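You operate a simulated robot arm through the tools that you are given. There is no shell and no other tool. Be economical: measure what you need, move in short steps, check, and stop when the job is done.

Carry out the task below with a simulated robot arm. There is one attempt and no reset: what you move stays moved.

## Task
Label the two square jars on the table by contents and close them.

It is judged by the outcome, as a careful person would: the job done as asked, and still so three seconds after it is handed in. It fails if anything else is knocked over, pushed out of place, dropped, spilled or broken.

## Robot
A 6-joint arm with a two-finger parallel gripper, fixed in place. Base frame: the origin is at the foot of the arm, x ahead of it, y to its left, z up; the work surface is at about z = 75. Lengths are in cm, angles in degrees, forces in N, time in s.
With the tool pointing down near the work surface it reaches from about 26 to 68 cm from the base axis. Its first joint turns from -66.0 to 66.0 degrees. Payload 2.9 kg.
The TCP is the grasp point between the finger pads, 3 cm short of the fingertips. In the tool frame z runs along the fingers and y along their closing line. Largest opening 11 cm; finger width 2, thickness 1; the body of the gripper, 4.8 by 11.2 cm, starts 5.5 cm behind the TCP.
Orientation is that of the tool frame in the base frame, as [roll, pitch, yaw] about the fixed x, y, z axes, in that order (R = Rz(yaw) Ry(pitch) Rx(roll)). With the fingers straight down and closing along the base's y, the tool's x points along the base's -x, its y along +y and its z along -z.

## Interface
- The arm moves only by the tool send_rows. Its argument "plan" is a list of rows, each a list of 2 entries, a list of its own where there are three numbers: the shift along the tool's x, y, z in units of 200 mm (1.0 is 200 mm), then the turn, a rotation vector about the tool's x, y, z in units of 90 degrees (1.0 is 90 degrees). In form: [[[x, y, z], [rx, ry, rz]], ...]. A call has 1 to 20 rows; each row is the pose to reach, as a shift and turn from the pose commanded when the call began, along the tool's axes at that moment. "jaw" is the gripper command, from -1 (fully open) to 1 (shut), values between in proportion, set as the call begins (left out, the last holds). A call with a number of a shift or a turn outside -1 to 1 is refused whole. A row lasts 0.2 s, in which the tool goes at most 5 cm and 8.6 degrees; a call with a longer step from one row to the next is refused whole, and so is a gripper value outside its range. A pose out of reach is approached as far as the arm can. The call stops where the force on the tool passes 40 N (or 10 N more than at its start, if that is more) or the arm is blocked; 0.2 s more then pass. The fingers move at their own pace (about 10.8 cm/s each) and stop on an object; they squeeze with about 40 N. The grip force told is the motor's: it shows also when the fingers shut on nothing. Time passes only in rows, and 0.2 s behind the last, so rows that repeat a pose let the fingers close. The reply holds the time, the measured pose of the TCP, the force on the tool along the base axes, the opening and the grip force, in the units named above and with some noise, with the torque about the TCP (base axes, N m) and any sound that the robot's microphone picked up.
- Cameras (640 x 400 px; columns grow to the right, rows downward): "scene" is fixed at [4.28, 40.59, 139.59]; the picture's right is [-0.92, -0.39, 0.00], its down [-0.20, 0.47, -0.86] and it looks along [0.33, -0.79, -0.51] (base axes); focal length 323 px, centre (320, 200). "wrist" rides on the gripper at [7.2, 1.7, -10.3] in the tool frame; the picture's right is [-0.23, 0.97, 0.00], its down [-0.76, -0.18, -0.62] and it looks along [-0.61, -0.14, 0.78] (tool axes); focal length 222 px, centre (320, 200).
- get_image(camera): a new picture of that camera. It takes no simulated time.
- measure_at(camera, pixels): there is no depth. For up to 12 entries [column, row, z] of the newest picture of that camera ("zoom" is the newest enlarged one), the place [x, y] in the base frame at which the ray of that pixel passes the height z, good to about 0.2 cm, but the place of the scene camera against the robot may be out by one fixed shift of up to 2.5 cm in any direction. It takes no simulated time.
- zoom(camera, box): a new picture of the part [left, top, right, bottom] of that camera's present view, enlarged. It takes no simulated time.
- close_job(): hands the job in; it is judged then, once.

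Go step by step. Measure first, check grasps and placings, and put right what went wrong. The budget is 80 turns and 54 pictures, counting those below and the enlarged ones. Unless the task says otherwise, let go and move clear before handing in, and close with one line.

The tools are called after ">>>" as a command line: name --argument value ..., lists and objects as JSON in quotes. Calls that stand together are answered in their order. send_rows: Moves the arm, as the interface text tells. Its arguments: {"type":"object","properties":{"plan":{"type":"array","items":{"type":"array"}},"jaw":{"type":"number"}},"required":["plan"]} The other tools are called the same way: get_image (camera) takes a picture; measure_at (camera, pixels) gives the place at which the rays of pixels pass given heights; zoom (camera, box) takes an enlarged picture of a part of a camera's view; close_job () hands the job in.

At the start:

```text
time: 0.0
eef_pos: [34.6, -31.49, 108.94]
orientation: [180.0, 0.0, 179.9]
ft_force: [0.5, -1.0, -0.3]
ft_torque: [0.0, -0.02, 0.04]
gripper_width: 11.01
gripper_force: 0.1
```

scene: 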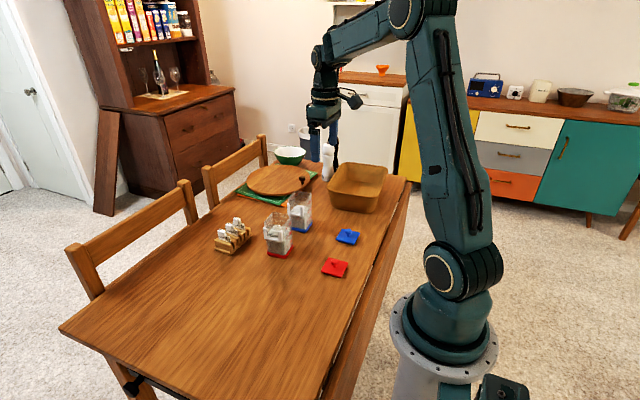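
wrist: 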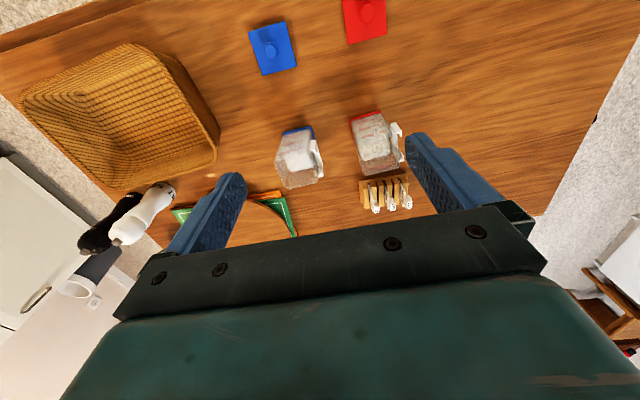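

The pictures show two jars (about (278,240) and (300,212)), a small wooden rack with tags at (232,235), and red and blue lids. I'll enlarge these to see the details.

>>> zoom --camera "scene" --box '[200, 180, 360, 280]'

>>> zoom --camera "wrist" --box '[240, 90, 440, 215]'

>>> zoom --camera "scene" --box '[210, 205, 258, 260]'

```text
4.00 times, centred on (280, 230) of scene
```

zoom: 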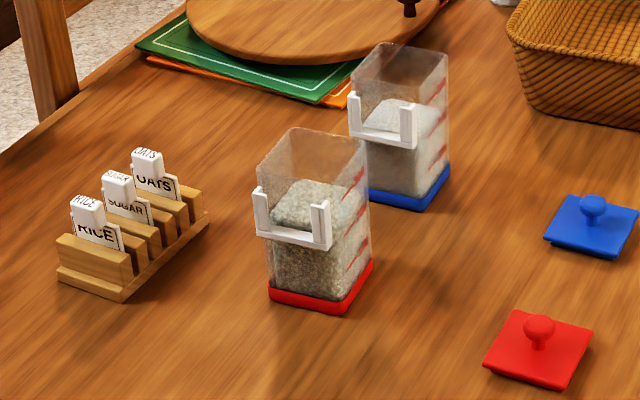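

```text
3.20 times, centred on (340, 152) of wrist
```

zoom: 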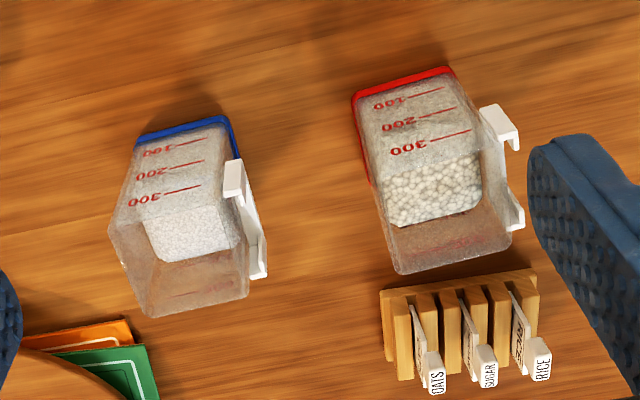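

```text
7.27 times, centred on (234, 232) of scene
```

zoom: 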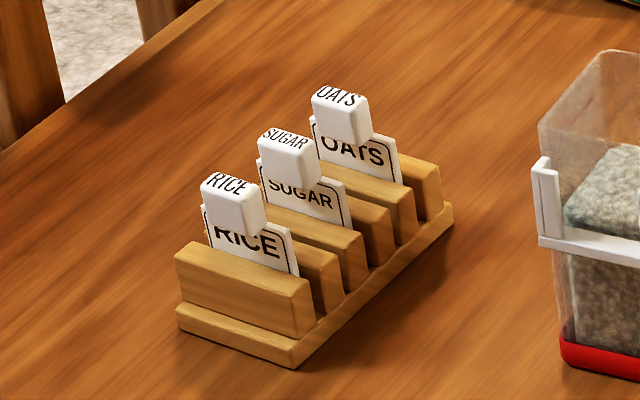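

Blue-based jar holds fine white stuff, red-based jar holds coarser grains; tags RICE, SUGAR, OATS sit in the rack facing +y. I'll measure rough positions from the wrist view.

>>> measure_at --camera "wrist" --pixels '[[250, 30, 75], [288, 22, 75], [298, 64, 75], [262, 75, 75], [272, 48, 77], [366, 18, 77], [282, 133, 75.5], [312, 125, 75.5], [350, 120, 75.5], [382, 111, 75.5], [358, 183, 75], [409, 174, 75]]'

>>> measure_at --camera "scene" --pixels '[[267.5, 254, 75], [285, 258, 75], [293, 246, 75], [292, 228, 75], [306, 232, 75], [312, 221, 75], [334, 267, 77], [348, 235, 77], [215, 250, 75], [230, 255, 75], [252, 234, 75]]'

```text
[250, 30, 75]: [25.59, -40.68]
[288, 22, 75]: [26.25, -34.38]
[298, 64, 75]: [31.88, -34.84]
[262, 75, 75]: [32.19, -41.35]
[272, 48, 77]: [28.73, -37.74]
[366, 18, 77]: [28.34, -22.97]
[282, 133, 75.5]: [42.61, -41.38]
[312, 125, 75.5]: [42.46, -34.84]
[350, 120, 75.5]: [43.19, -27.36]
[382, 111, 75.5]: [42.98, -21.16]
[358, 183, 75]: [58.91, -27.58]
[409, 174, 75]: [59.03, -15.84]
```

```text
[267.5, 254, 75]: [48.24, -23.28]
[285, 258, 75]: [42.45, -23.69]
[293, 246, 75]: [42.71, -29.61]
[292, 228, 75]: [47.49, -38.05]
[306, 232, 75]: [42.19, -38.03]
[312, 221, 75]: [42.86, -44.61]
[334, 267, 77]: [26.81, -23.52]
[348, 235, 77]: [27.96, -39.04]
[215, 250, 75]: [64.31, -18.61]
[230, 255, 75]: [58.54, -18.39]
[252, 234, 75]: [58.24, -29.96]
```

Both jars are about 6 cm square and axis-aligned (red jar centre ≈(46,-24), blue ≈(45.5,-38)), rack ≈(61.5,-22). Scene camera is off by about 2 cm in y. I'll turn the gripper 90° (closing along x) and hover over the rack/red jar for a closer look.

>>> send_rows --plan '[[[-0.08, 0.048, 0.02], [0, 0, 0.0833]], [[-0.16, 0.096, 0.04], [0, 0, 0.1667]], [[-0.24, 0.144, 0.06], [0, 0, 0.25]], [[-0.32, 0.192, 0.08], [0, 0, 0.3333]], [[-0.4, 0.24, 0.1], [0, 0, 0.4167]], [[-0.48, 0.288, 0.12], [0, 0, 0.5]], [[-0.56, 0.336, 0.14], [0, 0, 0.5833]], [[-0.64, 0.384, 0.16], [0, 0, 0.6667]], [[-0.72, 0.432, 0.18], [0, 0, 0.75]], [[-0.8, 0.48, 0.2], [0, 0, 0.8333]], [[-0.88, 0.528, 0.22], [0, 0, 0.9167]], [[-0.96, 0.575, 0.24], [0, 0, 1.0]], [[-0.96, 0.575, 0.24], [0, 0, 1.0]]]' --jaw -1

>>> get_image --camera "wrist"

```text
time: 2.8
eef_pos: [53.73, -19.85, 104.19]
orientation: [-179.9, 0.0, 89.9]
ft_force: [0.3, -0.1, -0.3]
ft_torque: [-0.01, -0.01, -0.02]
gripper_width: 11.0
gripper_force: 0.0
```

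```text
48 pictures are left
```

wrist: 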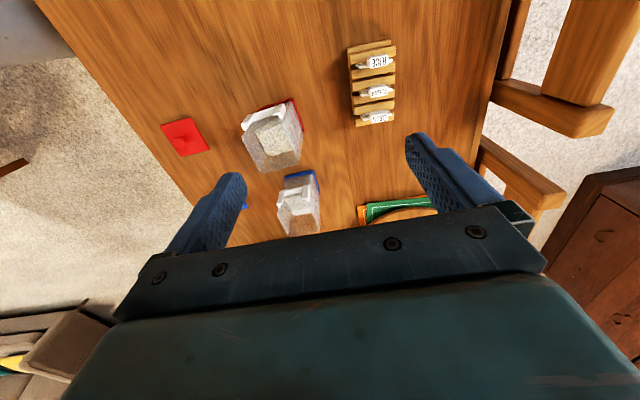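

>>> zoom --camera "wrist" --box '[310, 30, 430, 140]'

>>> zoom --camera "wrist" --box '[220, 80, 340, 240]'

```text
3.64 times, centred on (370, 85) of wrist
```

zoom: 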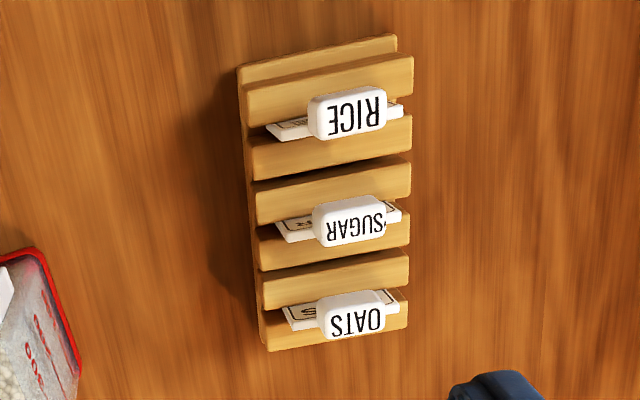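

```text
2.50 times, centred on (280, 160) of wrist
```

zoom: 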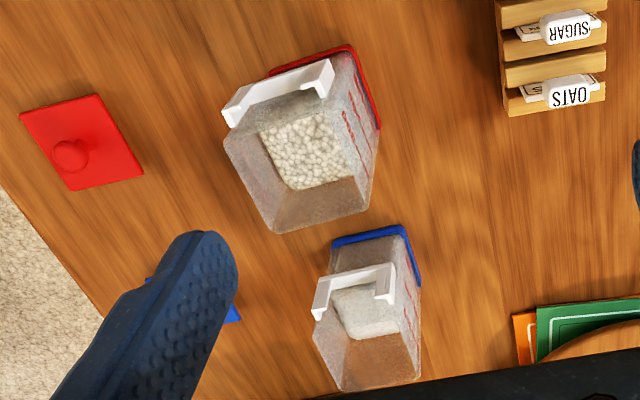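

>>> measure_at --camera "wrist" --pixels '[[260.8, 172.8, 85], [300, 163, 85], [260.8, 172.8, 88], [300, 163, 88], [260.8, 172.8, 91], [300, 163, 91], [242, 125, 84], [286, 112, 84], [242, 125, 82], [286, 112, 82]]'

>>> measure_at --camera "scene" --pixels '[[274, 212, 88], [293, 216, 88], [265, 220, 88], [285, 227, 88], [265, 220, 86], [285, 227, 86], [265, 220, 90], [285, 227, 90]]'

```text
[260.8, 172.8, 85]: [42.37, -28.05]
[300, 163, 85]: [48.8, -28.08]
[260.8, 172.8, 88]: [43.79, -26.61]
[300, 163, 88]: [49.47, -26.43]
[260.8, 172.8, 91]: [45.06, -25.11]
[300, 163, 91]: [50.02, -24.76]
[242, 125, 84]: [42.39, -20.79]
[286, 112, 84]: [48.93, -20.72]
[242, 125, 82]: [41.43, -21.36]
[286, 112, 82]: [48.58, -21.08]
```

```text
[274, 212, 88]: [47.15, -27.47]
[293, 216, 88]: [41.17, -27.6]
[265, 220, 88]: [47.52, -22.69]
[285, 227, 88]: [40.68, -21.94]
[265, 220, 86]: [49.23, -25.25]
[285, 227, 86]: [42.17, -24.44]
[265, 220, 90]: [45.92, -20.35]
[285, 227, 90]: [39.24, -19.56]
```

Red-jar rim is at about z≈86. I'll move the camera above it for a close look at the contents.

>>> send_rows --plan '[[[-0.12, -0.12, 0.06], [0, 0, 0]], [[-0.25, -0.24, 0.12], [0, 0, 0]], [[-0.38, -0.36, 0.2], [0, 0, 0]], [[-0.5, -0.47, 0.25], [0, 0, 0]], [[-0.5, -0.47, 0.25], [0, 0, 0]]]'

>>> get_image --camera "wrist"

```text
time: 4.0
eef_pos: [44.5, -30.21, 99.33]
orientation: [-180.0, 0.0, 90.0]
ft_force: [-0.3, 0.5, 0.0]
ft_torque: [0.01, 0.0, 0.03]
gripper_width: 10.98
gripper_force: 0.0
```

```text
45 pictures are left
```

wrist: 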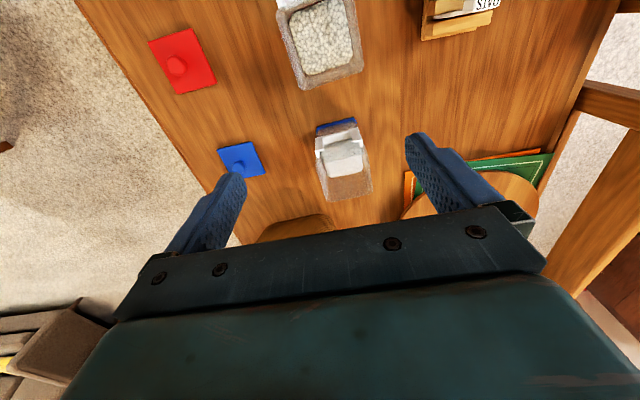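

>>> zoom --camera "wrist" --box '[270, 0, 370, 95]'

>>> zoom --camera "wrist" --box '[300, 110, 390, 205]'

```text
4.21 times, centred on (320, 48) of wrist
```

zoom: 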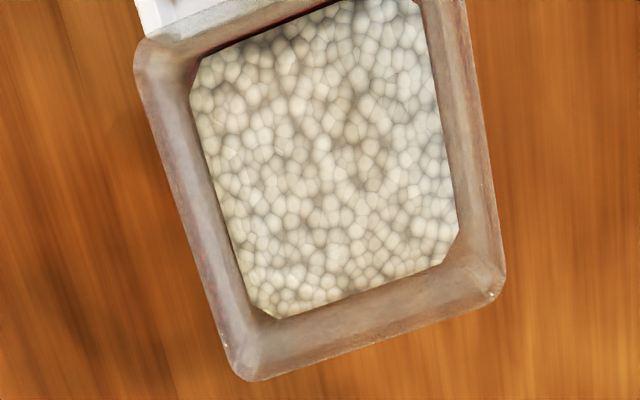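

```text
4.21 times, centred on (345, 158) of wrist
```

zoom: 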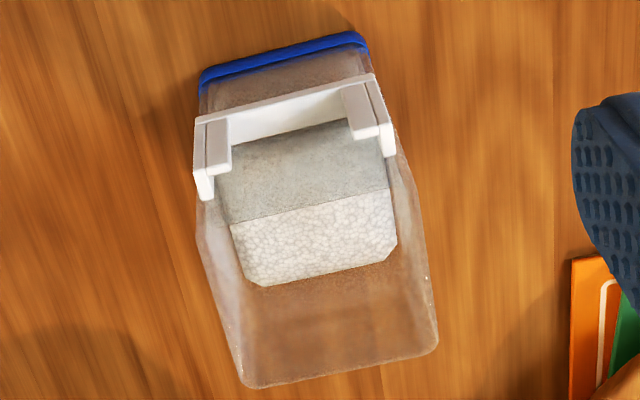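

Red jar: plump white grains → rice; blue jar: fine crystals → sugar. I'll back off to +y and tilt 30° for a front view of the holder and tags.

>>> send_rows --plan '[[[0.2, 0, 0], [0, 0, 0]], [[0.4, 0, 0.05], [0, -0.08, 0]], [[0.6, 0, 0.15], [0, -0.17, 0]], [[0.7, 0, 0.25], [0, -0.25, 0]], [[0.8, 0, 0.35], [0, -0.333, 0]], [[0.8, 0, 0.35], [0, -0.333, 0]]]'

>>> get_image --camera "wrist"

>>> zoom --camera "wrist" --box '[270, 70, 390, 170]'

```text
time: 5.4
eef_pos: [44.33, -14.06, 92.28]
orientation: [180.0, 30.1, 90.0]
ft_force: [0.4, 0.3, -0.3]
ft_torque: [0.01, -0.02, -0.02]
gripper_width: 11.0
gripper_force: 0.0
```

```text
42 pictures are left
```

wrist: 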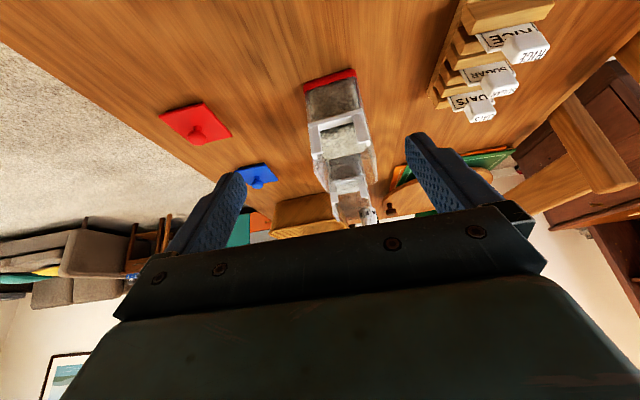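

```text
4.00 times, centred on (330, 120) of wrist
```

zoom: 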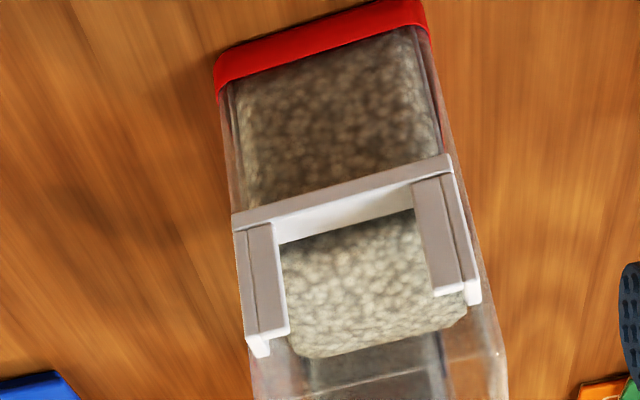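

>>> measure_at --camera "wrist" --pixels '[[316.2, 157.5, 83], [316.2, 157.5, 84], [369.5, 145, 83], [369.5, 145, 84], [308.2, 126.2, 79], [308.2, 126.2, 80], [362.5, 109.5, 79], [362.5, 109.5, 80], [320.5, 130, 80], [353.7, 122.5, 80], [322, 152.5, 83], [358.7, 143.2, 83]]'

>>> zoom --camera "wrist" --box '[420, 0, 560, 130]'

```text
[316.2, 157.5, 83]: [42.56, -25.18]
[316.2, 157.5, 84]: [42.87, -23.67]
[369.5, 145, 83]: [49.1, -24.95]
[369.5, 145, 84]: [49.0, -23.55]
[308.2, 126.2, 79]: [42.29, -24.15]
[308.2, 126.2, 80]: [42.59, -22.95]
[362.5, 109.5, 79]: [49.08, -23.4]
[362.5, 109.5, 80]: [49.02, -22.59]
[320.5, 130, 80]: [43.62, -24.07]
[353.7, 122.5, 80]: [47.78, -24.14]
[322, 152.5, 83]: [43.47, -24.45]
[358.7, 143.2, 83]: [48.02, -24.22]
```

```text
3.08 times, centred on (490, 65) of wrist
```

zoom: 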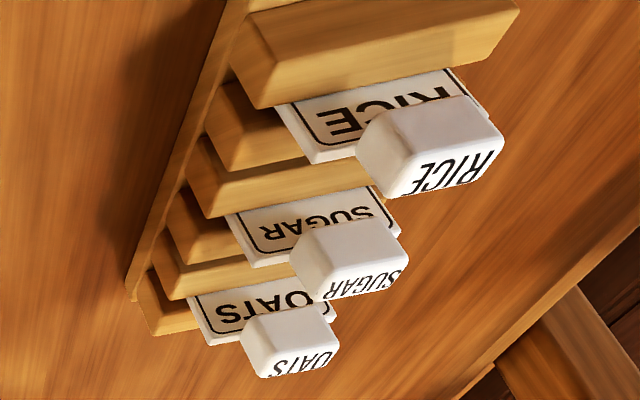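

>>> measure_at --camera "zoom" --pixels '[[413, 155, 81], [413, 155, 83], [503, 128, 81], [503, 128, 83], [390, 195, 83], [493, 160, 83], [277, 105, 80], [313, 163, 80], [313, 163, 82], [490, 112, 82]]'

>>> send_rows --plan '[[[0.0, 0.15, -0.2], [0, 0.09, 0]], [[0.0, 0.3, -0.4], [0, 0.18, 0]], [[0.0, 0.45, -0.45], [0, 0.26, 0]], [[0.0, 0.6, -0.45], [0, 0.333, 0]], [[0.0, 0.75, -0.45], [0, 0.333, 0]], [[0.0, 0.75, -0.45], [0, 0.333, 0]]]'

>>> get_image --camera "wrist"

```text
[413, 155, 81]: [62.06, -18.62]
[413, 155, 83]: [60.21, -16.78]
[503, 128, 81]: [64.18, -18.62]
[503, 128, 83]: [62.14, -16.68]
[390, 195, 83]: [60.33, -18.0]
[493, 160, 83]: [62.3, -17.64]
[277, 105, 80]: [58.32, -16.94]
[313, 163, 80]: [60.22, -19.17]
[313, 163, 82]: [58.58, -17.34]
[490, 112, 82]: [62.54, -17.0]
```

```text
time: 6.8
eef_pos: [59.34, -9.5, 100.23]
orientation: [180.0, 0.0, 90.0]
ft_force: [-1.2, 0.2, 0.0]
ft_torque: [0.02, -0.01, -0.01]
gripper_width: 10.98
gripper_force: 0.0
```

```text
39 pictures are left
```

wrist: 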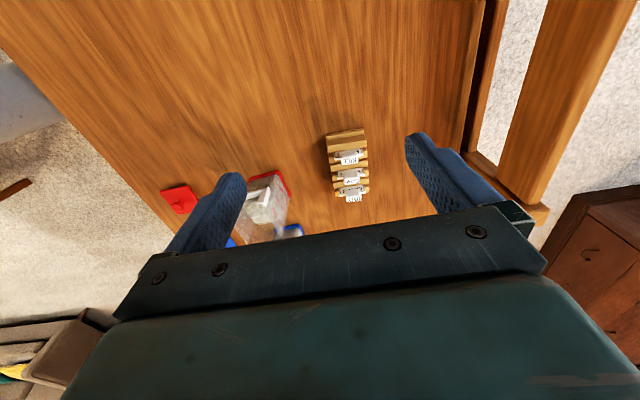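

>>> send_rows --plan '[[[-0.2, 0.05, 0.1], [0, 0, 0]], [[-0.4, 0.05, 0.2], [0, 0, 0]], [[-0.5, 0.05, 0.25], [0, 0, 0]], [[-0.5, 0.05, 0.25], [0, 0, 0]]]'

>>> zoom --camera "wrist" --box '[260, 0, 420, 130]'

```text
time: 7.8
eef_pos: [60.53, -19.55, 95.19]
orientation: [-179.9, 0.0, 90.0]
ft_force: [0.9, -0.3, 0.5]
ft_torque: [-0.01, -0.03, 0.0]
gripper_width: 11.02
gripper_force: 0.0
```

```text
3.08 times, centred on (340, 65) of wrist
```

zoom: 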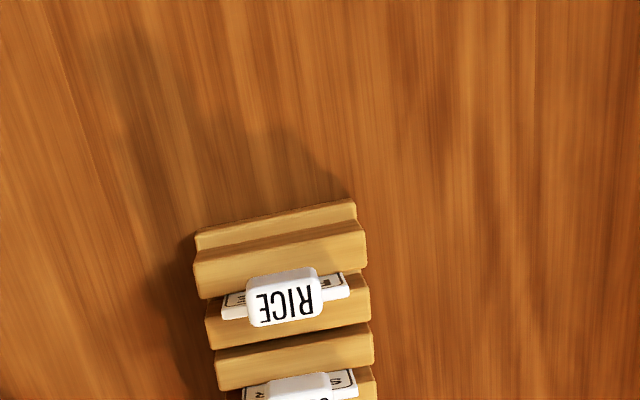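

>>> measure_at --camera "zoom" --pixels '[[247, 281, 82], [247, 281, 84], [319, 268, 82], [319, 268, 84], [252, 326, 82], [252, 326, 84], [325, 310, 84], [222, 318, 82], [350, 293, 82], [222, 297, 80], [195, 297, 79], [366, 262, 79]]'

```text
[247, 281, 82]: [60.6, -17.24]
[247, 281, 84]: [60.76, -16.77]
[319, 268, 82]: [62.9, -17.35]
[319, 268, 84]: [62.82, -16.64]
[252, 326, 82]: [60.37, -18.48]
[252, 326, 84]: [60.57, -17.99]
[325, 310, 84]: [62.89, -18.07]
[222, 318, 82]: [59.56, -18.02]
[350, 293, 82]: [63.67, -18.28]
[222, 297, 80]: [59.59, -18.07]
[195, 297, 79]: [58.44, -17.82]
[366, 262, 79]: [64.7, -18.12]
```

RICE tab: top z≈82.6, x 60.6–62.9, y −18.4…−17.1, rack yaw ≈ −2.6°. I'll go over it and lower to just above tab, then check.

>>> send_rows --plan '[[[0.06, 0.03, 0.1], [0, 0, 0.015]], [[0.12, 0.06, 0.25], [0, 0, 0.028]], [[0.1225, 0.061, 0.38], [0, 0, 0.028]], [[0.1225, 0.061, 0.38], [0, 0, 0.028]]]' --jaw -0.2

>>> get_image --camera "wrist"

>>> zoom --camera "scene" --box '[190, 170, 310, 260]'

```text
time: 8.8
eef_pos: [61.68, -16.96, 87.57]
orientation: [-180.0, 0.0, 87.5]
ft_force: [-0.5, -1.3, -0.2]
ft_torque: [-0.03, -0.01, 0.0]
gripper_width: 6.6
gripper_force: 0.2
```

```text
37 pictures are left
```

wrist: 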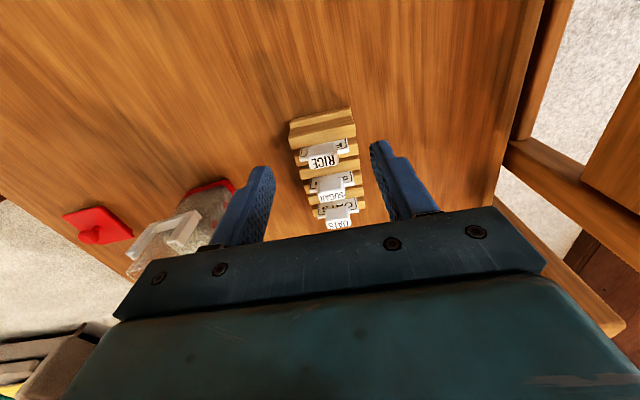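

```text
4.44 times, centred on (250, 215) of scene
```

zoom: 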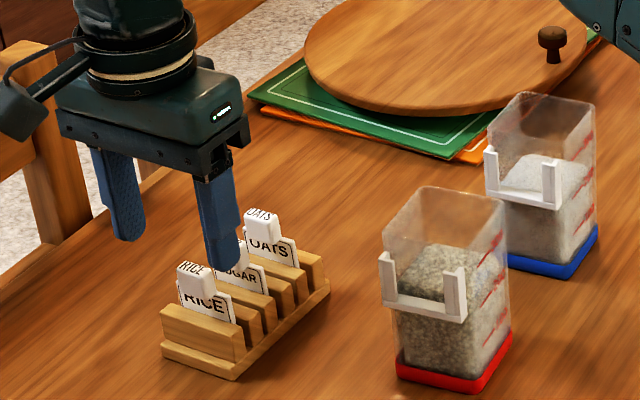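

>>> zoom --camera "wrist" --box '[270, 90, 390, 230]'

```text
2.86 times, centred on (330, 160) of wrist
```

zoom: 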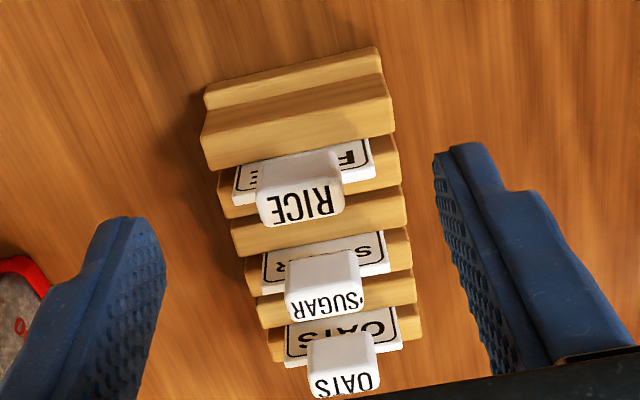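

>>> measure_at --camera "zoom" --pixels '[[258, 194, 82.6], [341, 180, 82.6], [266, 226, 82.6], [344, 211, 82.6], [286, 292, 82.6], [360, 278, 82.6], [291, 321, 82.6], [363, 308, 82.6], [236, 205, 81], [374, 178, 81], [256, 162, 81], [342, 150, 81]]'

```text
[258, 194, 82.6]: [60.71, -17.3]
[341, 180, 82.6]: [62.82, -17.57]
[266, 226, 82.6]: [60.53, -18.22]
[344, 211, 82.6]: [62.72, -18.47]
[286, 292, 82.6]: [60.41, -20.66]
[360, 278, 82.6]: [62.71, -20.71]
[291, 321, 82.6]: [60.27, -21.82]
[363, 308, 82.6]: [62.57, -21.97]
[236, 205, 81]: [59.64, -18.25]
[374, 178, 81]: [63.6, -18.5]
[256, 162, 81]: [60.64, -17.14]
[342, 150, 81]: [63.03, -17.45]
```

Aligned (tab centre x≈61.7). Lowering 3.5 cm beside the tab and closing.

>>> send_rows --plan '[[[0, 0, 0.06], [0, 0, 0]], [[0, 0, 0.12], [0, 0, 0]], [[0, 0, 0.175], [0, 0, 0]], [[0, 0, 0.175], [0, 0, 0]]]'

>>> send_rows --plan '[[[0, 0, 0], [0, 0, 0]], [[0, 0, 0], [0, 0, 0]], [[0, 0, 0], [0, 0, 0]]]' --jaw 1

>>> get_image --camera "wrist"

```text
time: 9.8
eef_pos: [61.8, -17.03, 83.88]
orientation: [-180.0, 0.0, 87.3]
ft_force: [-0.1, 0.4, 0.5]
ft_torque: [0.0, 0.02, -0.02]
gripper_width: 6.58
gripper_force: 0.1
```

```text
time: 10.6
eef_pos: [61.73, -17.06, 84.04]
orientation: [180.0, 0.0, 87.5]
ft_force: [-0.1, -0.4, -0.5]
ft_torque: [-0.02, -0.01, -0.01]
gripper_width: 2.19
gripper_force: 39.9
```

```text
34 pictures are left
```

wrist: 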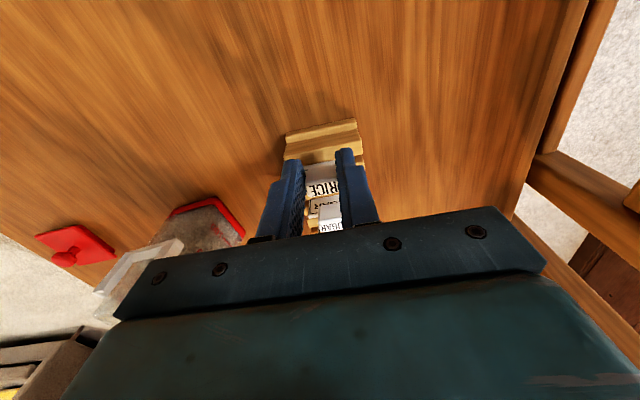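

Gripped at 2.19 cm. Lifting straight up 10 cm.

>>> send_rows --plan '[[[0, 0, -0.05], [0, 0, 0]], [[0, 0, -0.1], [0, 0, 0]], [[0, 0, -0.2], [0, 0, 0]], [[0, 0, -0.35], [0, 0, 0]], [[0, 0, -0.5], [0, 0, 0]], [[0, 0, -0.5], [0, 0, -0.028]]]'

>>> zoom --camera "wrist" --box '[260, 90, 400, 240]'

>>> zoom --camera "scene" --box '[190, 160, 310, 260]'

```text
time: 12.0
eef_pos: [61.73, -17.06, 93.86]
orientation: [-180.0, 0.0, 90.0]
ft_force: [0.7, 0.1, 0.2]
ft_torque: [0.04, -0.01, 0.02]
gripper_width: 2.17
gripper_force: 39.9
```

```text
2.67 times, centred on (330, 165) of wrist
```

zoom: 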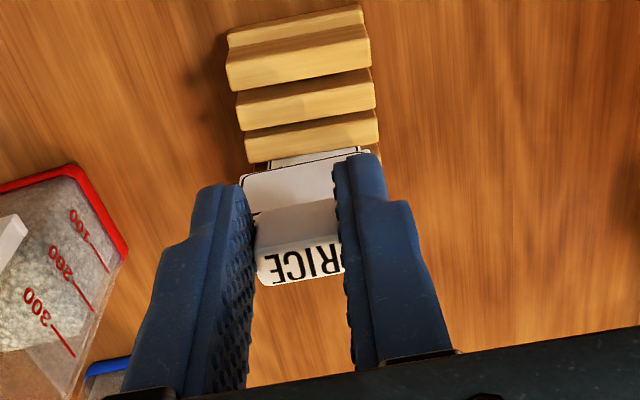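

```text
4.00 times, centred on (250, 210) of scene
```

zoom: 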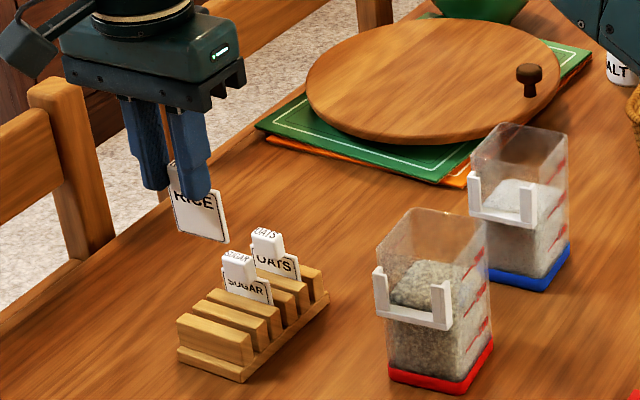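

Tag RICE is held cleanly. Moving over the red jar to look almost straight down on its holder.

>>> send_rows --plan '[[[0, 0, -0.15], [0, 0, 0]], [[-0.08, -0.18, -0.15], [0, 0, 0]], [[-0.16, -0.36, -0.15], [0, 0, 0]], [[-0.25, -0.55, -0.15], [0, 0, 0]], [[-0.35, -0.72, -0.15], [0, 0, 0]], [[-0.35, -0.785, -0.15], [0, 0, 0]], [[-0.35, -0.785, -0.15], [0, 0, 0]]]'

>>> get_image --camera "wrist"

>>> zoom --camera "wrist" --box '[240, 20, 400, 140]'

```text
time: 13.6
eef_pos: [45.91, -24.08, 96.81]
orientation: [180.0, 0.1, 90.0]
ft_force: [0.0, 0.6, -0.2]
ft_torque: [0.01, 0.04, -0.02]
gripper_width: 2.2
gripper_force: 40.0
```

```text
31 pictures are left
```

wrist: 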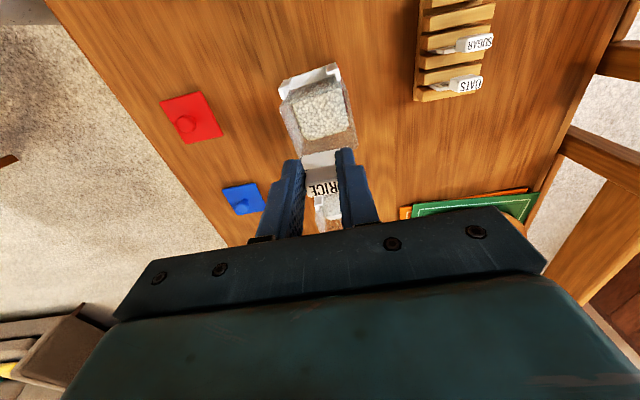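

```text
3.33 times, centred on (320, 80) of wrist
```

zoom: 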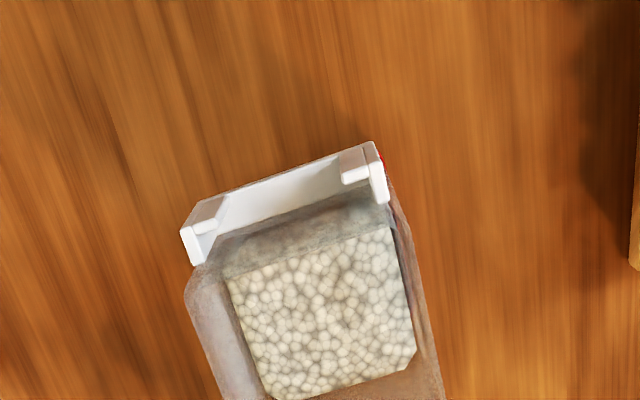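

>>> measure_at --camera "zoom" --pixels '[[181, 234, 85.3], [374, 169, 85.3], [192, 266, 85.3], [388, 202, 85.3], [218, 226, 85.3], [342, 184, 85.3], [200, 240, 85.3], [366, 178, 85.3], [186, 300, 86.3], [410, 215, 86.3], [192, 266, 84.5], [388, 202, 84.5]]'

>>> zoom --camera "wrist" --box '[280, 60, 350, 110]'

>>> zoom --camera "wrist" --box '[270, 140, 370, 230]'

```text
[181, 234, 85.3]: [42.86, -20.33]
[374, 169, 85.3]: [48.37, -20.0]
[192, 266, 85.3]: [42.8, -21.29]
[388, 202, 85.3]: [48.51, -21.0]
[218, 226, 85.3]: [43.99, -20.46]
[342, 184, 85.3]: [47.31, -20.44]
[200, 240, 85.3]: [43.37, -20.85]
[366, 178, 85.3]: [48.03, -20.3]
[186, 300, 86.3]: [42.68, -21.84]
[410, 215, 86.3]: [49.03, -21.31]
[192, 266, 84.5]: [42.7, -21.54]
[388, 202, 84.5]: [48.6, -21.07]
```

```text
8.00 times, centred on (315, 85) of wrist
```

zoom: 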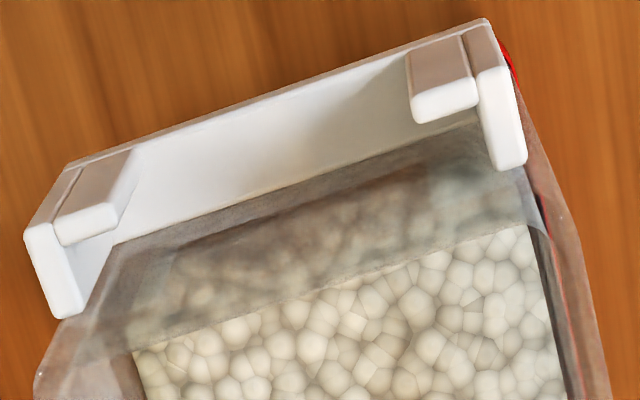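

```text
4.44 times, centred on (320, 185) of wrist
```

zoom: 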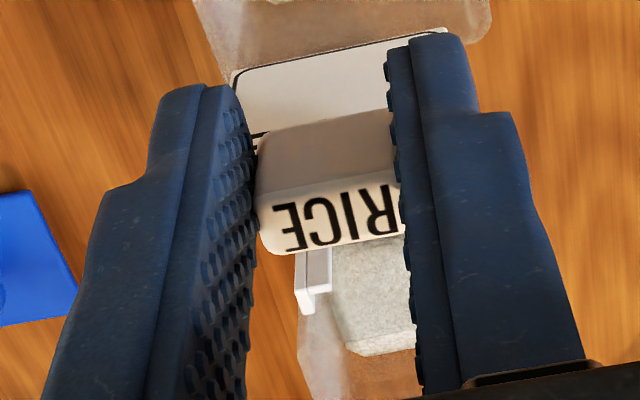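

>>> measure_at --camera "zoom" --pixels '[[235, 76, 89.9], [445, 30, 89.9], [235, 76, 89], [445, 30, 89], [235, 76, 91], [445, 30, 91], [258, 208, 95.4], [275, 254, 95.4]]'

```text
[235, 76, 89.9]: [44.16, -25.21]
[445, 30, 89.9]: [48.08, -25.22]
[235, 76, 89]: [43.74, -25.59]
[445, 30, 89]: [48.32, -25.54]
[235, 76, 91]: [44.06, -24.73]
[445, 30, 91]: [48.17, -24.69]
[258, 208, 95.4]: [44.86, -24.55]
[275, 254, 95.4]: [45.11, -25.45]
```

Holder: x-centre ≈45.65, slot y ≈ −20.8 (generous play). Held plate sits 1.2 cm behind the TCP. Positioning above the slot, lowering to just above prongs, then checking.

>>> send_rows --plan '[[[0.11, -0.01, 0], [0, 0, -0.022]], [[0.224, -0.016, 0], [0, 0, -0.022]], [[0.224, -0.016, 0.1], [0, 0, -0.022]], [[0.224, -0.016, 0.2], [0, 0, -0.022]], [[0.224, -0.016, 0.2], [0, 0, -0.022]]]'

>>> zoom --camera "wrist" --box '[240, 90, 400, 220]'

>>> zoom --camera "scene" --box '[240, 190, 320, 260]'

```text
time: 14.6
eef_pos: [45.69, -19.5, 94.34]
orientation: [179.6, 0.2, 92.0]
ft_force: [-2.9, 1.9, 6.5]
ft_torque: [-0.02, 0.23, -0.04]
gripper_width: 2.2
gripper_force: 40.3
stopped in row 4: the force on the tool passed its limit at 42 N (the readings are from after the stop); the commanded pose is now the measured one
```

```text
3.08 times, centred on (320, 155) of wrist
```

zoom: 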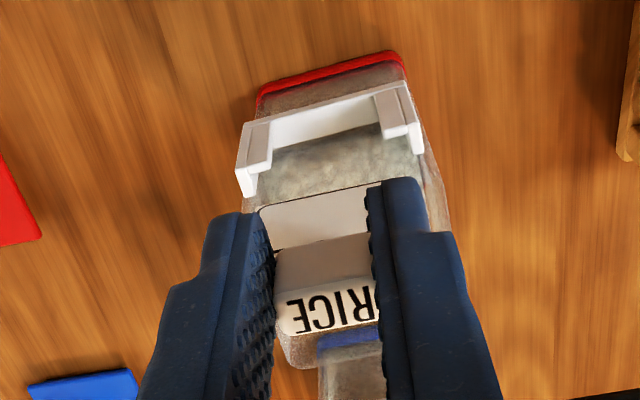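

```text
5.71 times, centred on (280, 225) of scene
```

zoom: 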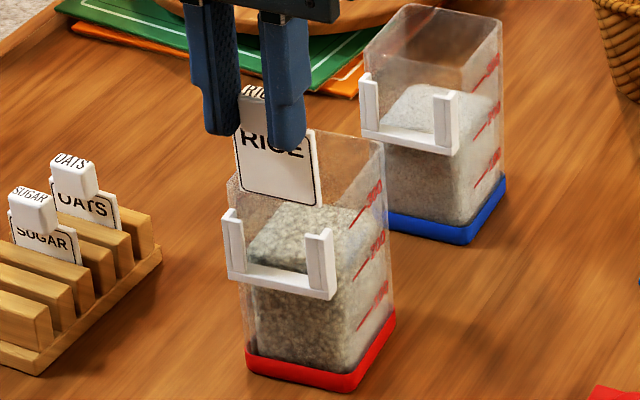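

The tag bottom touched something at TCP z=94.3 — most likely the rim (the plate appears right at the rim line in the scene zoom). I'll lift off and re-triangulate.

>>> measure_at --camera "zoom" --pixels '[[250, 198, 85.3], [250, 198, 83.5], [421, 152, 85.3], [421, 152, 83.5], [264, 192, 85.3], [264, 192, 83.5], [260, 210, 87.4], [380, 183, 87.4]]'

>>> send_rows --plan '[[[0, 0, -0.02], [0, 0, 0]], [[0, 0, -0.08], [0, 0, 0]], [[0.1, 0, -0.1], [0, 0, 0]], [[0.2, 0, -0.1], [0, 0, 0]], [[0.2, 0, -0.1], [0, 0, 0]]]'

>>> zoom --camera "wrist" --box '[260, 90, 400, 210]'

```text
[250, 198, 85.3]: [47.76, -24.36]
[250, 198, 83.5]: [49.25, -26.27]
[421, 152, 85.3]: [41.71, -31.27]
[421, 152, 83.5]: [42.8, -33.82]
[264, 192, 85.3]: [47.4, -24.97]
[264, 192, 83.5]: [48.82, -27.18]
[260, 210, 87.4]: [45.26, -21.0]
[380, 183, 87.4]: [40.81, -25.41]
```

```text
time: 15.8
eef_pos: [45.76, -15.27, 96.25]
orientation: [179.5, 0.3, 91.9]
ft_force: [0.1, -0.3, -0.3]
ft_torque: [0.01, 0.01, 0.01]
gripper_width: 2.18
gripper_force: 40.0
```

```text
3.33 times, centred on (330, 150) of wrist
```

zoom: 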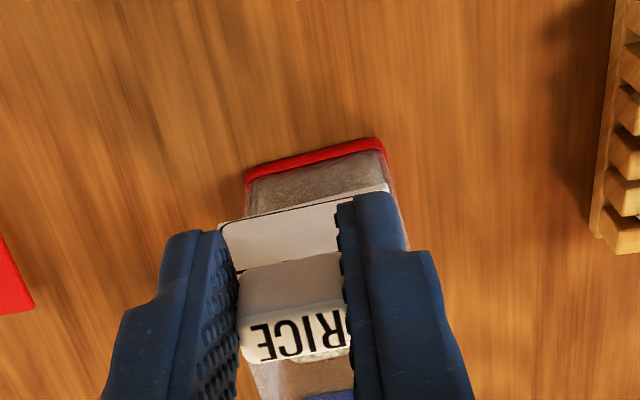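

Tag covers the holder here; hand triangulation puts rim ≈87.4, prong tops ≈86. I'll shift 0.3 cm more toward +y than last time, add 1° yaw, and probe downward slowly.

>>> send_rows --plan '[[[-0.1, -0.006, 0], [0, 0, -0.011]], [[-0.1965, -0.0125, 0], [0, 0, -0.011]], [[-0.1965, -0.0125, 0.05], [0, 0, -0.011]], [[-0.1965, -0.0125, 0.07], [0, 0, -0.011]], [[-0.1965, -0.0125, 0.085], [0, 0, -0.011]], [[-0.1965, -0.0125, 0.1], [0, 0, -0.011]], [[-0.1965, -0.0125, 0.115], [0, 0, -0.011]], [[-0.1965, -0.0125, 0.13], [0, 0, -0.011]], [[-0.1965, -0.0125, 0.145], [0, 0, -0.011]], [[-0.1965, -0.0125, 0.16], [0, 0, -0.011]]]'

>>> zoom --camera "scene" --box '[250, 195, 310, 245]'

```text
time: 17.8
eef_pos: [45.7, -19.56, 93.93]
orientation: [179.2, 0.3, 93.0]
ft_force: [-3.3, 1.6, 7.0]
ft_torque: [-0.05, 0.22, -0.05]
gripper_width: 2.22
gripper_force: 39.9
stopped in row 10: the force on the tool passed its limit at 41 N (the readings are from after the stop); the commanded pose is now the measured one
```

```text
8.00 times, centred on (280, 220) of scene
```

zoom: 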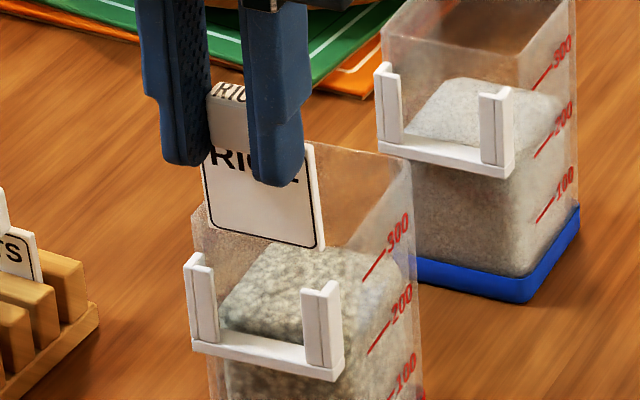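

Still on the rim (plate bottom line coincides with the rim's front edge). Lifting, shifting 0.6 cm toward +y, straightening, and probing down again.

>>> send_rows --plan '[[[0, 0, -0.05], [0, 0, 0]], [[0.03, 0.0016, -0.06], [0.009, 0.0033, 0]], [[0.0305, 0.0016, -0.02], [0.009, 0.0033, 0]], [[0.0305, 0.0016, -0.005], [0.009, 0.0033, 0]], [[0.0305, 0.0016, 0.01], [0.009, 0.0033, 0]], [[0.0305, 0.0016, 0.02], [0.009, 0.0033, 0]], [[0.0305, 0.0016, 0.03], [0.009, 0.0033, 0]], [[0.0305, 0.0016, 0.04], [0.009, 0.0033, 0]]]'

>>> zoom --camera "scene" --box '[250, 195, 310, 245]'

```text
time: 19.6
eef_pos: [45.62, -19.0, 93.03]
orientation: [180.0, 0.0, 93.0]
ft_force: [-0.3, 0.5, -0.2]
ft_torque: [0.04, 0.0, -0.02]
gripper_width: 2.22
gripper_force: 40.2
```

```text
8.00 times, centred on (280, 220) of scene
```

zoom: 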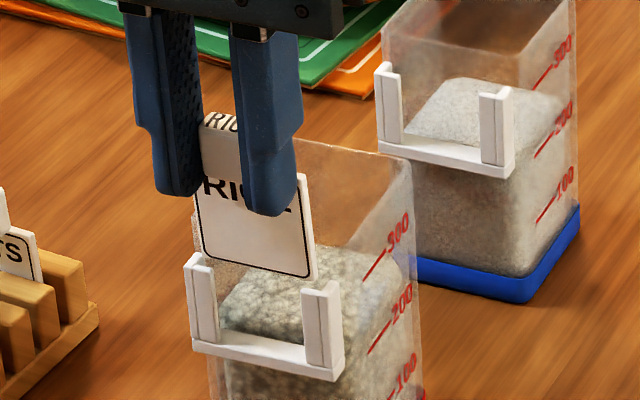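

Cleared the rim without force, plate bottom now at prong-top height and centred. Continuing down slowly.

>>> send_rows --plan '[[[0, 0, 0.015], [0, 0, 0]], [[0, 0, 0.03], [0, 0, 0]], [[0, 0, 0.045], [0, 0, 0]], [[0, 0, 0.06], [0, 0, 0]], [[0, 0, 0.075], [0, 0, 0]], [[0, 0, 0.09], [0, 0, 0]], [[0, 0, 0.105], [0, 0, 0]], [[0, 0, 0.12], [0, 0, 0]]]'

>>> zoom --camera "scene" --box '[250, 195, 310, 245]'

```text
time: 20.5
eef_pos: [46.03, -18.93, 92.55]
orientation: [179.6, 0.2, 93.1]
ft_force: [-2.2, 0.8, 8.0]
ft_torque: [-0.05, 0.31, -0.07]
gripper_width: 2.2
gripper_force: 39.8
stopped in row 4: the force on the tool passed its limit at 45 N (the readings are from after the stop); the commanded pose is now the measured one
```

```text
8.00 times, centred on (280, 220) of scene
```

zoom: 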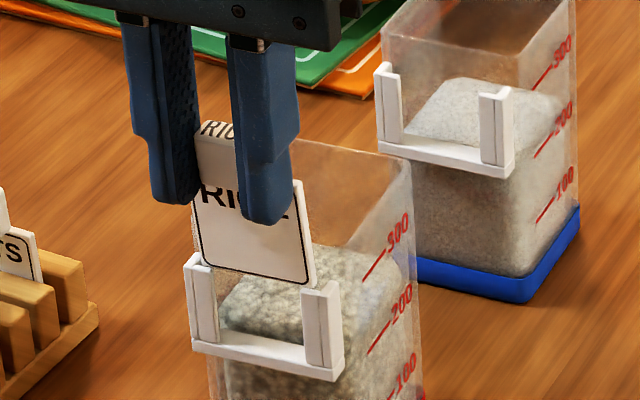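

Contact on the −x corner (torque says 2 cm to −x), probably the plate's corner on the low-x lip. Looking from the wrist.

>>> zoom --camera "wrist" --box '[270, 100, 380, 190]'

```text
4.44 times, centred on (325, 145) of wrist
```

zoom: 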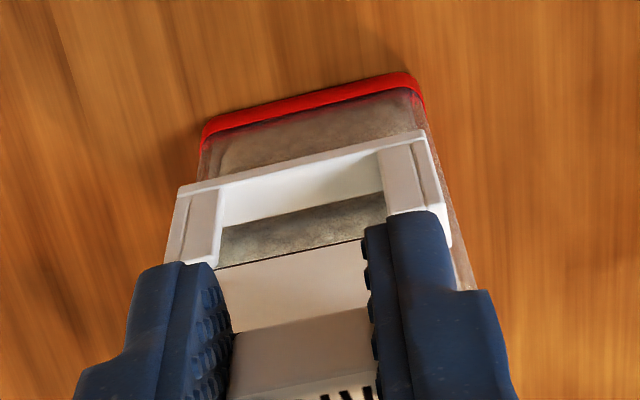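

The plate's −x corner seems slightly too far forward (jar yaw ≈ +4–5°). Raising slightly, shifting −0.27 in y, yaw +2°, and trying again.

>>> send_rows --plan '[[[0, 0, -0.0425], [0, 0, 0]], [[0, -0.018, -0.0425], [0.0045, 0.002, -0.022]], [[-0.0125, -0.0182, -0.0425], [0.0045, 0.002, -0.022]], [[-0.0125, -0.0182, -0.03], [0.0045, 0.002, -0.022]], [[-0.0125, -0.0182, -0.02], [0.0045, 0.002, -0.022]], [[-0.0125, -0.0182, -0.01], [0.0045, 0.002, -0.022]], [[-0.0125, -0.0182, 0.0], [0.0045, 0.002, -0.022]], [[-0.0125, -0.0182, 0.01], [0.0045, 0.002, -0.022]], [[-0.0125, -0.0182, 0.02], [0.0045, 0.002, -0.022]], [[-0.0125, -0.0182, 0.03], [0.0045, 0.002, -0.022]]]'

>>> zoom --camera "scene" --box '[250, 195, 310, 245]'

```text
time: 22.7
eef_pos: [45.54, -19.32, 91.89]
orientation: [-180.0, 0.1, 95.1]
ft_force: [0.0, 0.2, 0.9]
ft_torque: [-0.01, -0.06, 0.02]
gripper_width: 2.2
gripper_force: 40.0
```

```text
8.00 times, centred on (280, 220) of scene
```

zoom: 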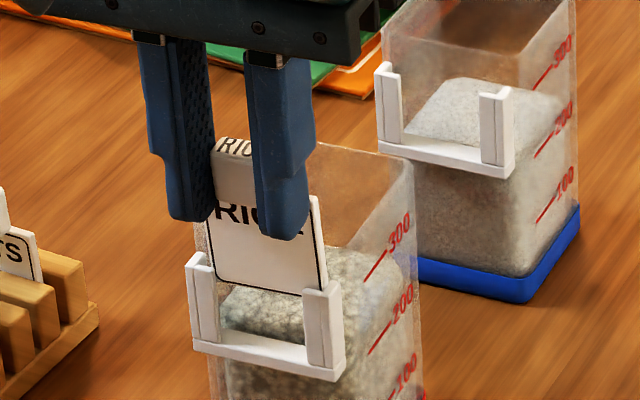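

The plate is now behind both lips with no force. Continuing down until seated.

>>> send_rows --plan '[[[0, 0, 0.015], [0, 0, 0]], [[0, 0, 0.03], [0, 0, 0]], [[0, 0, 0.045], [0, 0, 0]], [[0, 0, 0.06], [0, 0, 0]], [[0, 0, 0.075], [0, 0, 0]], [[0, 0, 0.09], [0, 0, 0]], [[0, 0, 0.105], [0, 0, 0]], [[0, 0, 0.12], [0, 0, 0]], [[0, 0, 0.135], [0, 0, 0]], [[0, 0, 0.15], [0, 0, 0]]]'

>>> zoom --camera "scene" --box '[250, 195, 310, 245]'

```text
time: 24.9
eef_pos: [45.61, -19.2, 89.53]
orientation: [179.8, 0.0, 95.1]
ft_force: [-4.4, 1.7, 8.8]
ft_torque: [-0.07, 0.19, -0.09]
gripper_width: 2.18
gripper_force: 39.8
stopped in row 10: the force on the tool passed its limit at 46 N (the readings are from after the stop); the commanded pose is now the measured one
```

```text
8.00 times, centred on (280, 220) of scene
```

zoom: 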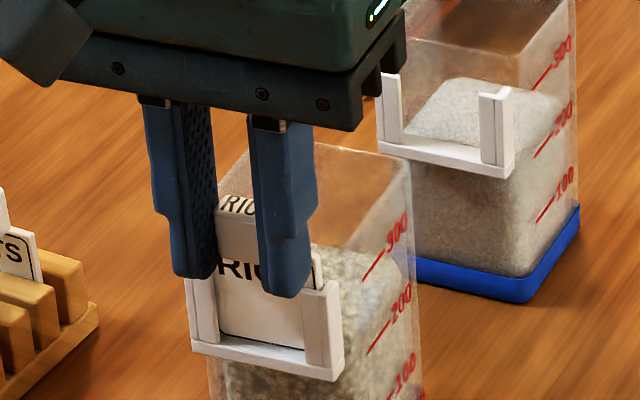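

Seated on the tray. Releasing and rising.

>>> send_rows --plan '[[[0, 0, -0.005], [0, 0, 0]], [[0, 0, -0.005], [0, 0, 0]], [[0, 0, -0.005], [0, 0, 0]], [[0, 0, -0.1], [0, 0, 0]], [[0, 0, -0.25], [0, 0, 0]], [[0, 0, -0.45], [0, 0, 0]], [[0, 0, -0.45], [0, 0, 0]]]' --jaw 0.1

>>> zoom --camera "scene" --box '[200, 170, 330, 270]'

```text
time: 26.5
eef_pos: [45.68, -19.32, 98.17]
orientation: [179.8, 0.0, 95.1]
ft_force: [0.2, 0.1, 0.3]
ft_torque: [-0.03, -0.01, 0.0]
gripper_width: 4.94
gripper_force: 0.1
```

```text
4.00 times, centred on (265, 220) of scene
```

zoom: 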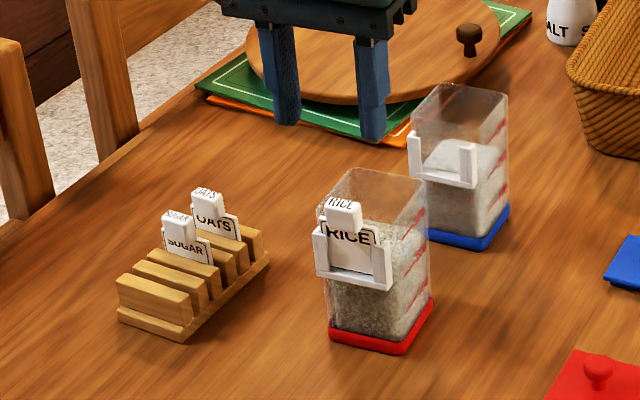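

RICE is in place. Now going to the SUGAR tab (≈(61.5,−21.3)), stopping just above to check.

>>> send_rows --plan '[[[-0.03, 0.2, 0], [0.002, 0, 0.03]], [[-0.06, 0.4, 0], [0.002, 0, 0.06]], [[-0.1, 0.6, 0.1], [0.002, 0, 0.0844]], [[-0.125, 0.783, 0.25], [0.002, 0, 0.0844]], [[-0.125, 0.783, 0.4], [0.002, 0, 0.0844]], [[-0.125, 0.783, 0.52], [0.002, 0, 0.0844]], [[-0.125, 0.783, 0.52], [0.002, 0, 0.0844]]]' --jaw -0.2

>>> zoom --camera "wrist" --box '[270, 90, 390, 230]'

```text
time: 28.1
eef_pos: [61.34, -20.34, 87.9]
orientation: [-180.0, 0.0, 87.4]
ft_force: [0.6, 0.7, 0.0]
ft_torque: [0.0, 0.01, 0.0]
gripper_width: 6.59
gripper_force: 0.1
```

```text
2.86 times, centred on (330, 160) of wrist
```

zoom: 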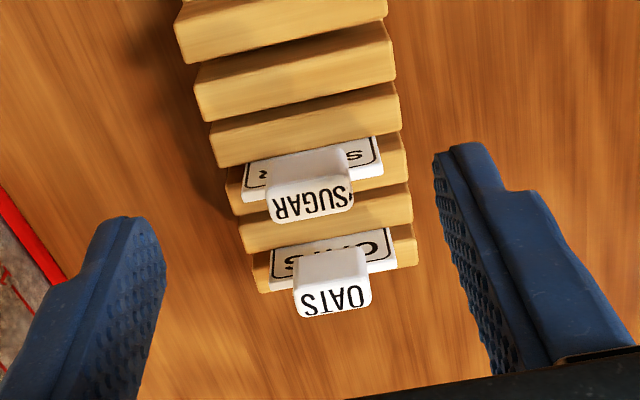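

Tab centred at zoom (311,201), nearly identical to the RICE view. Lowering and closing.

>>> send_rows --plan '[[[-0.003, 0.012, 0.05], [0, 0, 0]], [[-0.003, 0.012, 0.1], [0, 0, 0]], [[-0.003, 0.012, 0.15], [0, 0, 0]], [[-0.003, 0.012, 0.193], [0, 0, 0]], [[-0.003, 0.012, 0.193], [0, 0, 0]]]'

>>> send_rows --plan '[[[0, 0, 0], [0, 0, 0]], [[0, 0, 0], [0, 0, 0]], [[0, 0, 0], [0, 0, 0]]]' --jaw 1

>>> send_rows --plan '[[[0, 0, -0.05], [0, 0, 0]], [[0, 0, -0.1], [0, 0, 0]], [[0, 0, -0.2], [0, 0, 0]], [[0, 0, -0.4], [0, 0, 0]], [[0, 0, -0.6], [0, 0, 0]], [[0, 0, -0.7], [0, 0, 0]], [[0, 0, -0.7], [0, 0, 0]]]'

>>> zoom --camera "scene" --box '[190, 140, 330, 260]'

```text
time: 29.3
eef_pos: [61.75, -20.44, 84.14]
orientation: [-179.9, 0.2, 87.5]
ft_force: [0.2, 0.9, 0.0]
ft_torque: [-0.02, 0.01, 0.03]
gripper_width: 6.59
gripper_force: 0.1
```

```text
time: 30.1
eef_pos: [61.71, -20.25, 84.14]
orientation: [-180.0, 0.2, 87.5]
ft_force: [-0.6, 0.3, -1.1]
ft_torque: [-0.04, 0.02, -0.05]
gripper_width: 2.19
gripper_force: 40.0
```

```text
time: 31.7
eef_pos: [61.63, -20.53, 98.07]
orientation: [-179.9, 0.1, 87.5]
ft_force: [0.1, 0.5, 0.6]
ft_torque: [0.06, 0.02, -0.02]
gripper_width: 2.21
gripper_force: 39.3
```

```text
3.33 times, centred on (260, 200) of scene
```

zoom: 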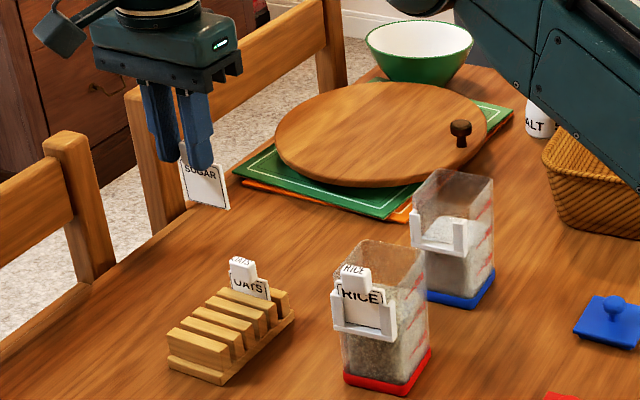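

SUGAR is held. Moving over the blue jar for the same look-down view as used for the red jar.

>>> send_rows --plan '[[[-0.13, -0.11, 0], [0, 0, -0.005]], [[-0.26, -0.22, 0], [0, 0, -0.01]], [[-0.39, -0.33, 0], [0, 0, -0.015]], [[-0.52, -0.44, 0], [0, 0, -0.02]], [[-0.65, -0.55, 0], [0, 0, -0.025]], [[-0.78, -0.66, 0], [0, 0, -0.028]], [[-0.894, -0.772, 0.028], [0, 0, -0.028]], [[-0.894, -0.772, 0.063], [0, 0, -0.028]], [[-0.894, -0.772, 0.063], [0, 0, -0.028]]]'

>>> zoom --camera "wrist" --box '[240, 20, 400, 140]'

```text
time: 33.7
eef_pos: [45.38, -37.67, 96.91]
orientation: [180.0, 0.1, 90.0]
ft_force: [0.4, 0.1, -0.1]
ft_torque: [-0.01, 0.0, 0.01]
gripper_width: 2.22
gripper_force: 40.5
```

```text
3.33 times, centred on (320, 80) of wrist
```

zoom: 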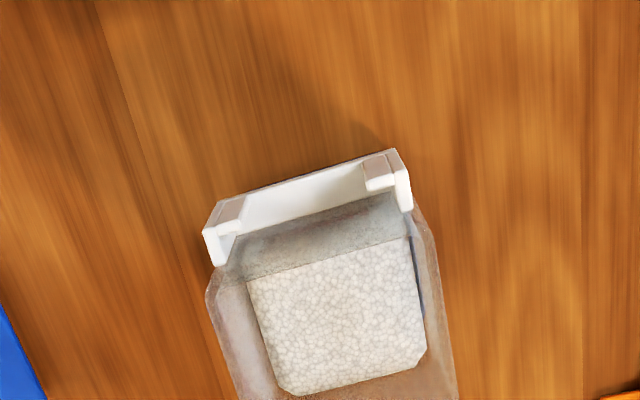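

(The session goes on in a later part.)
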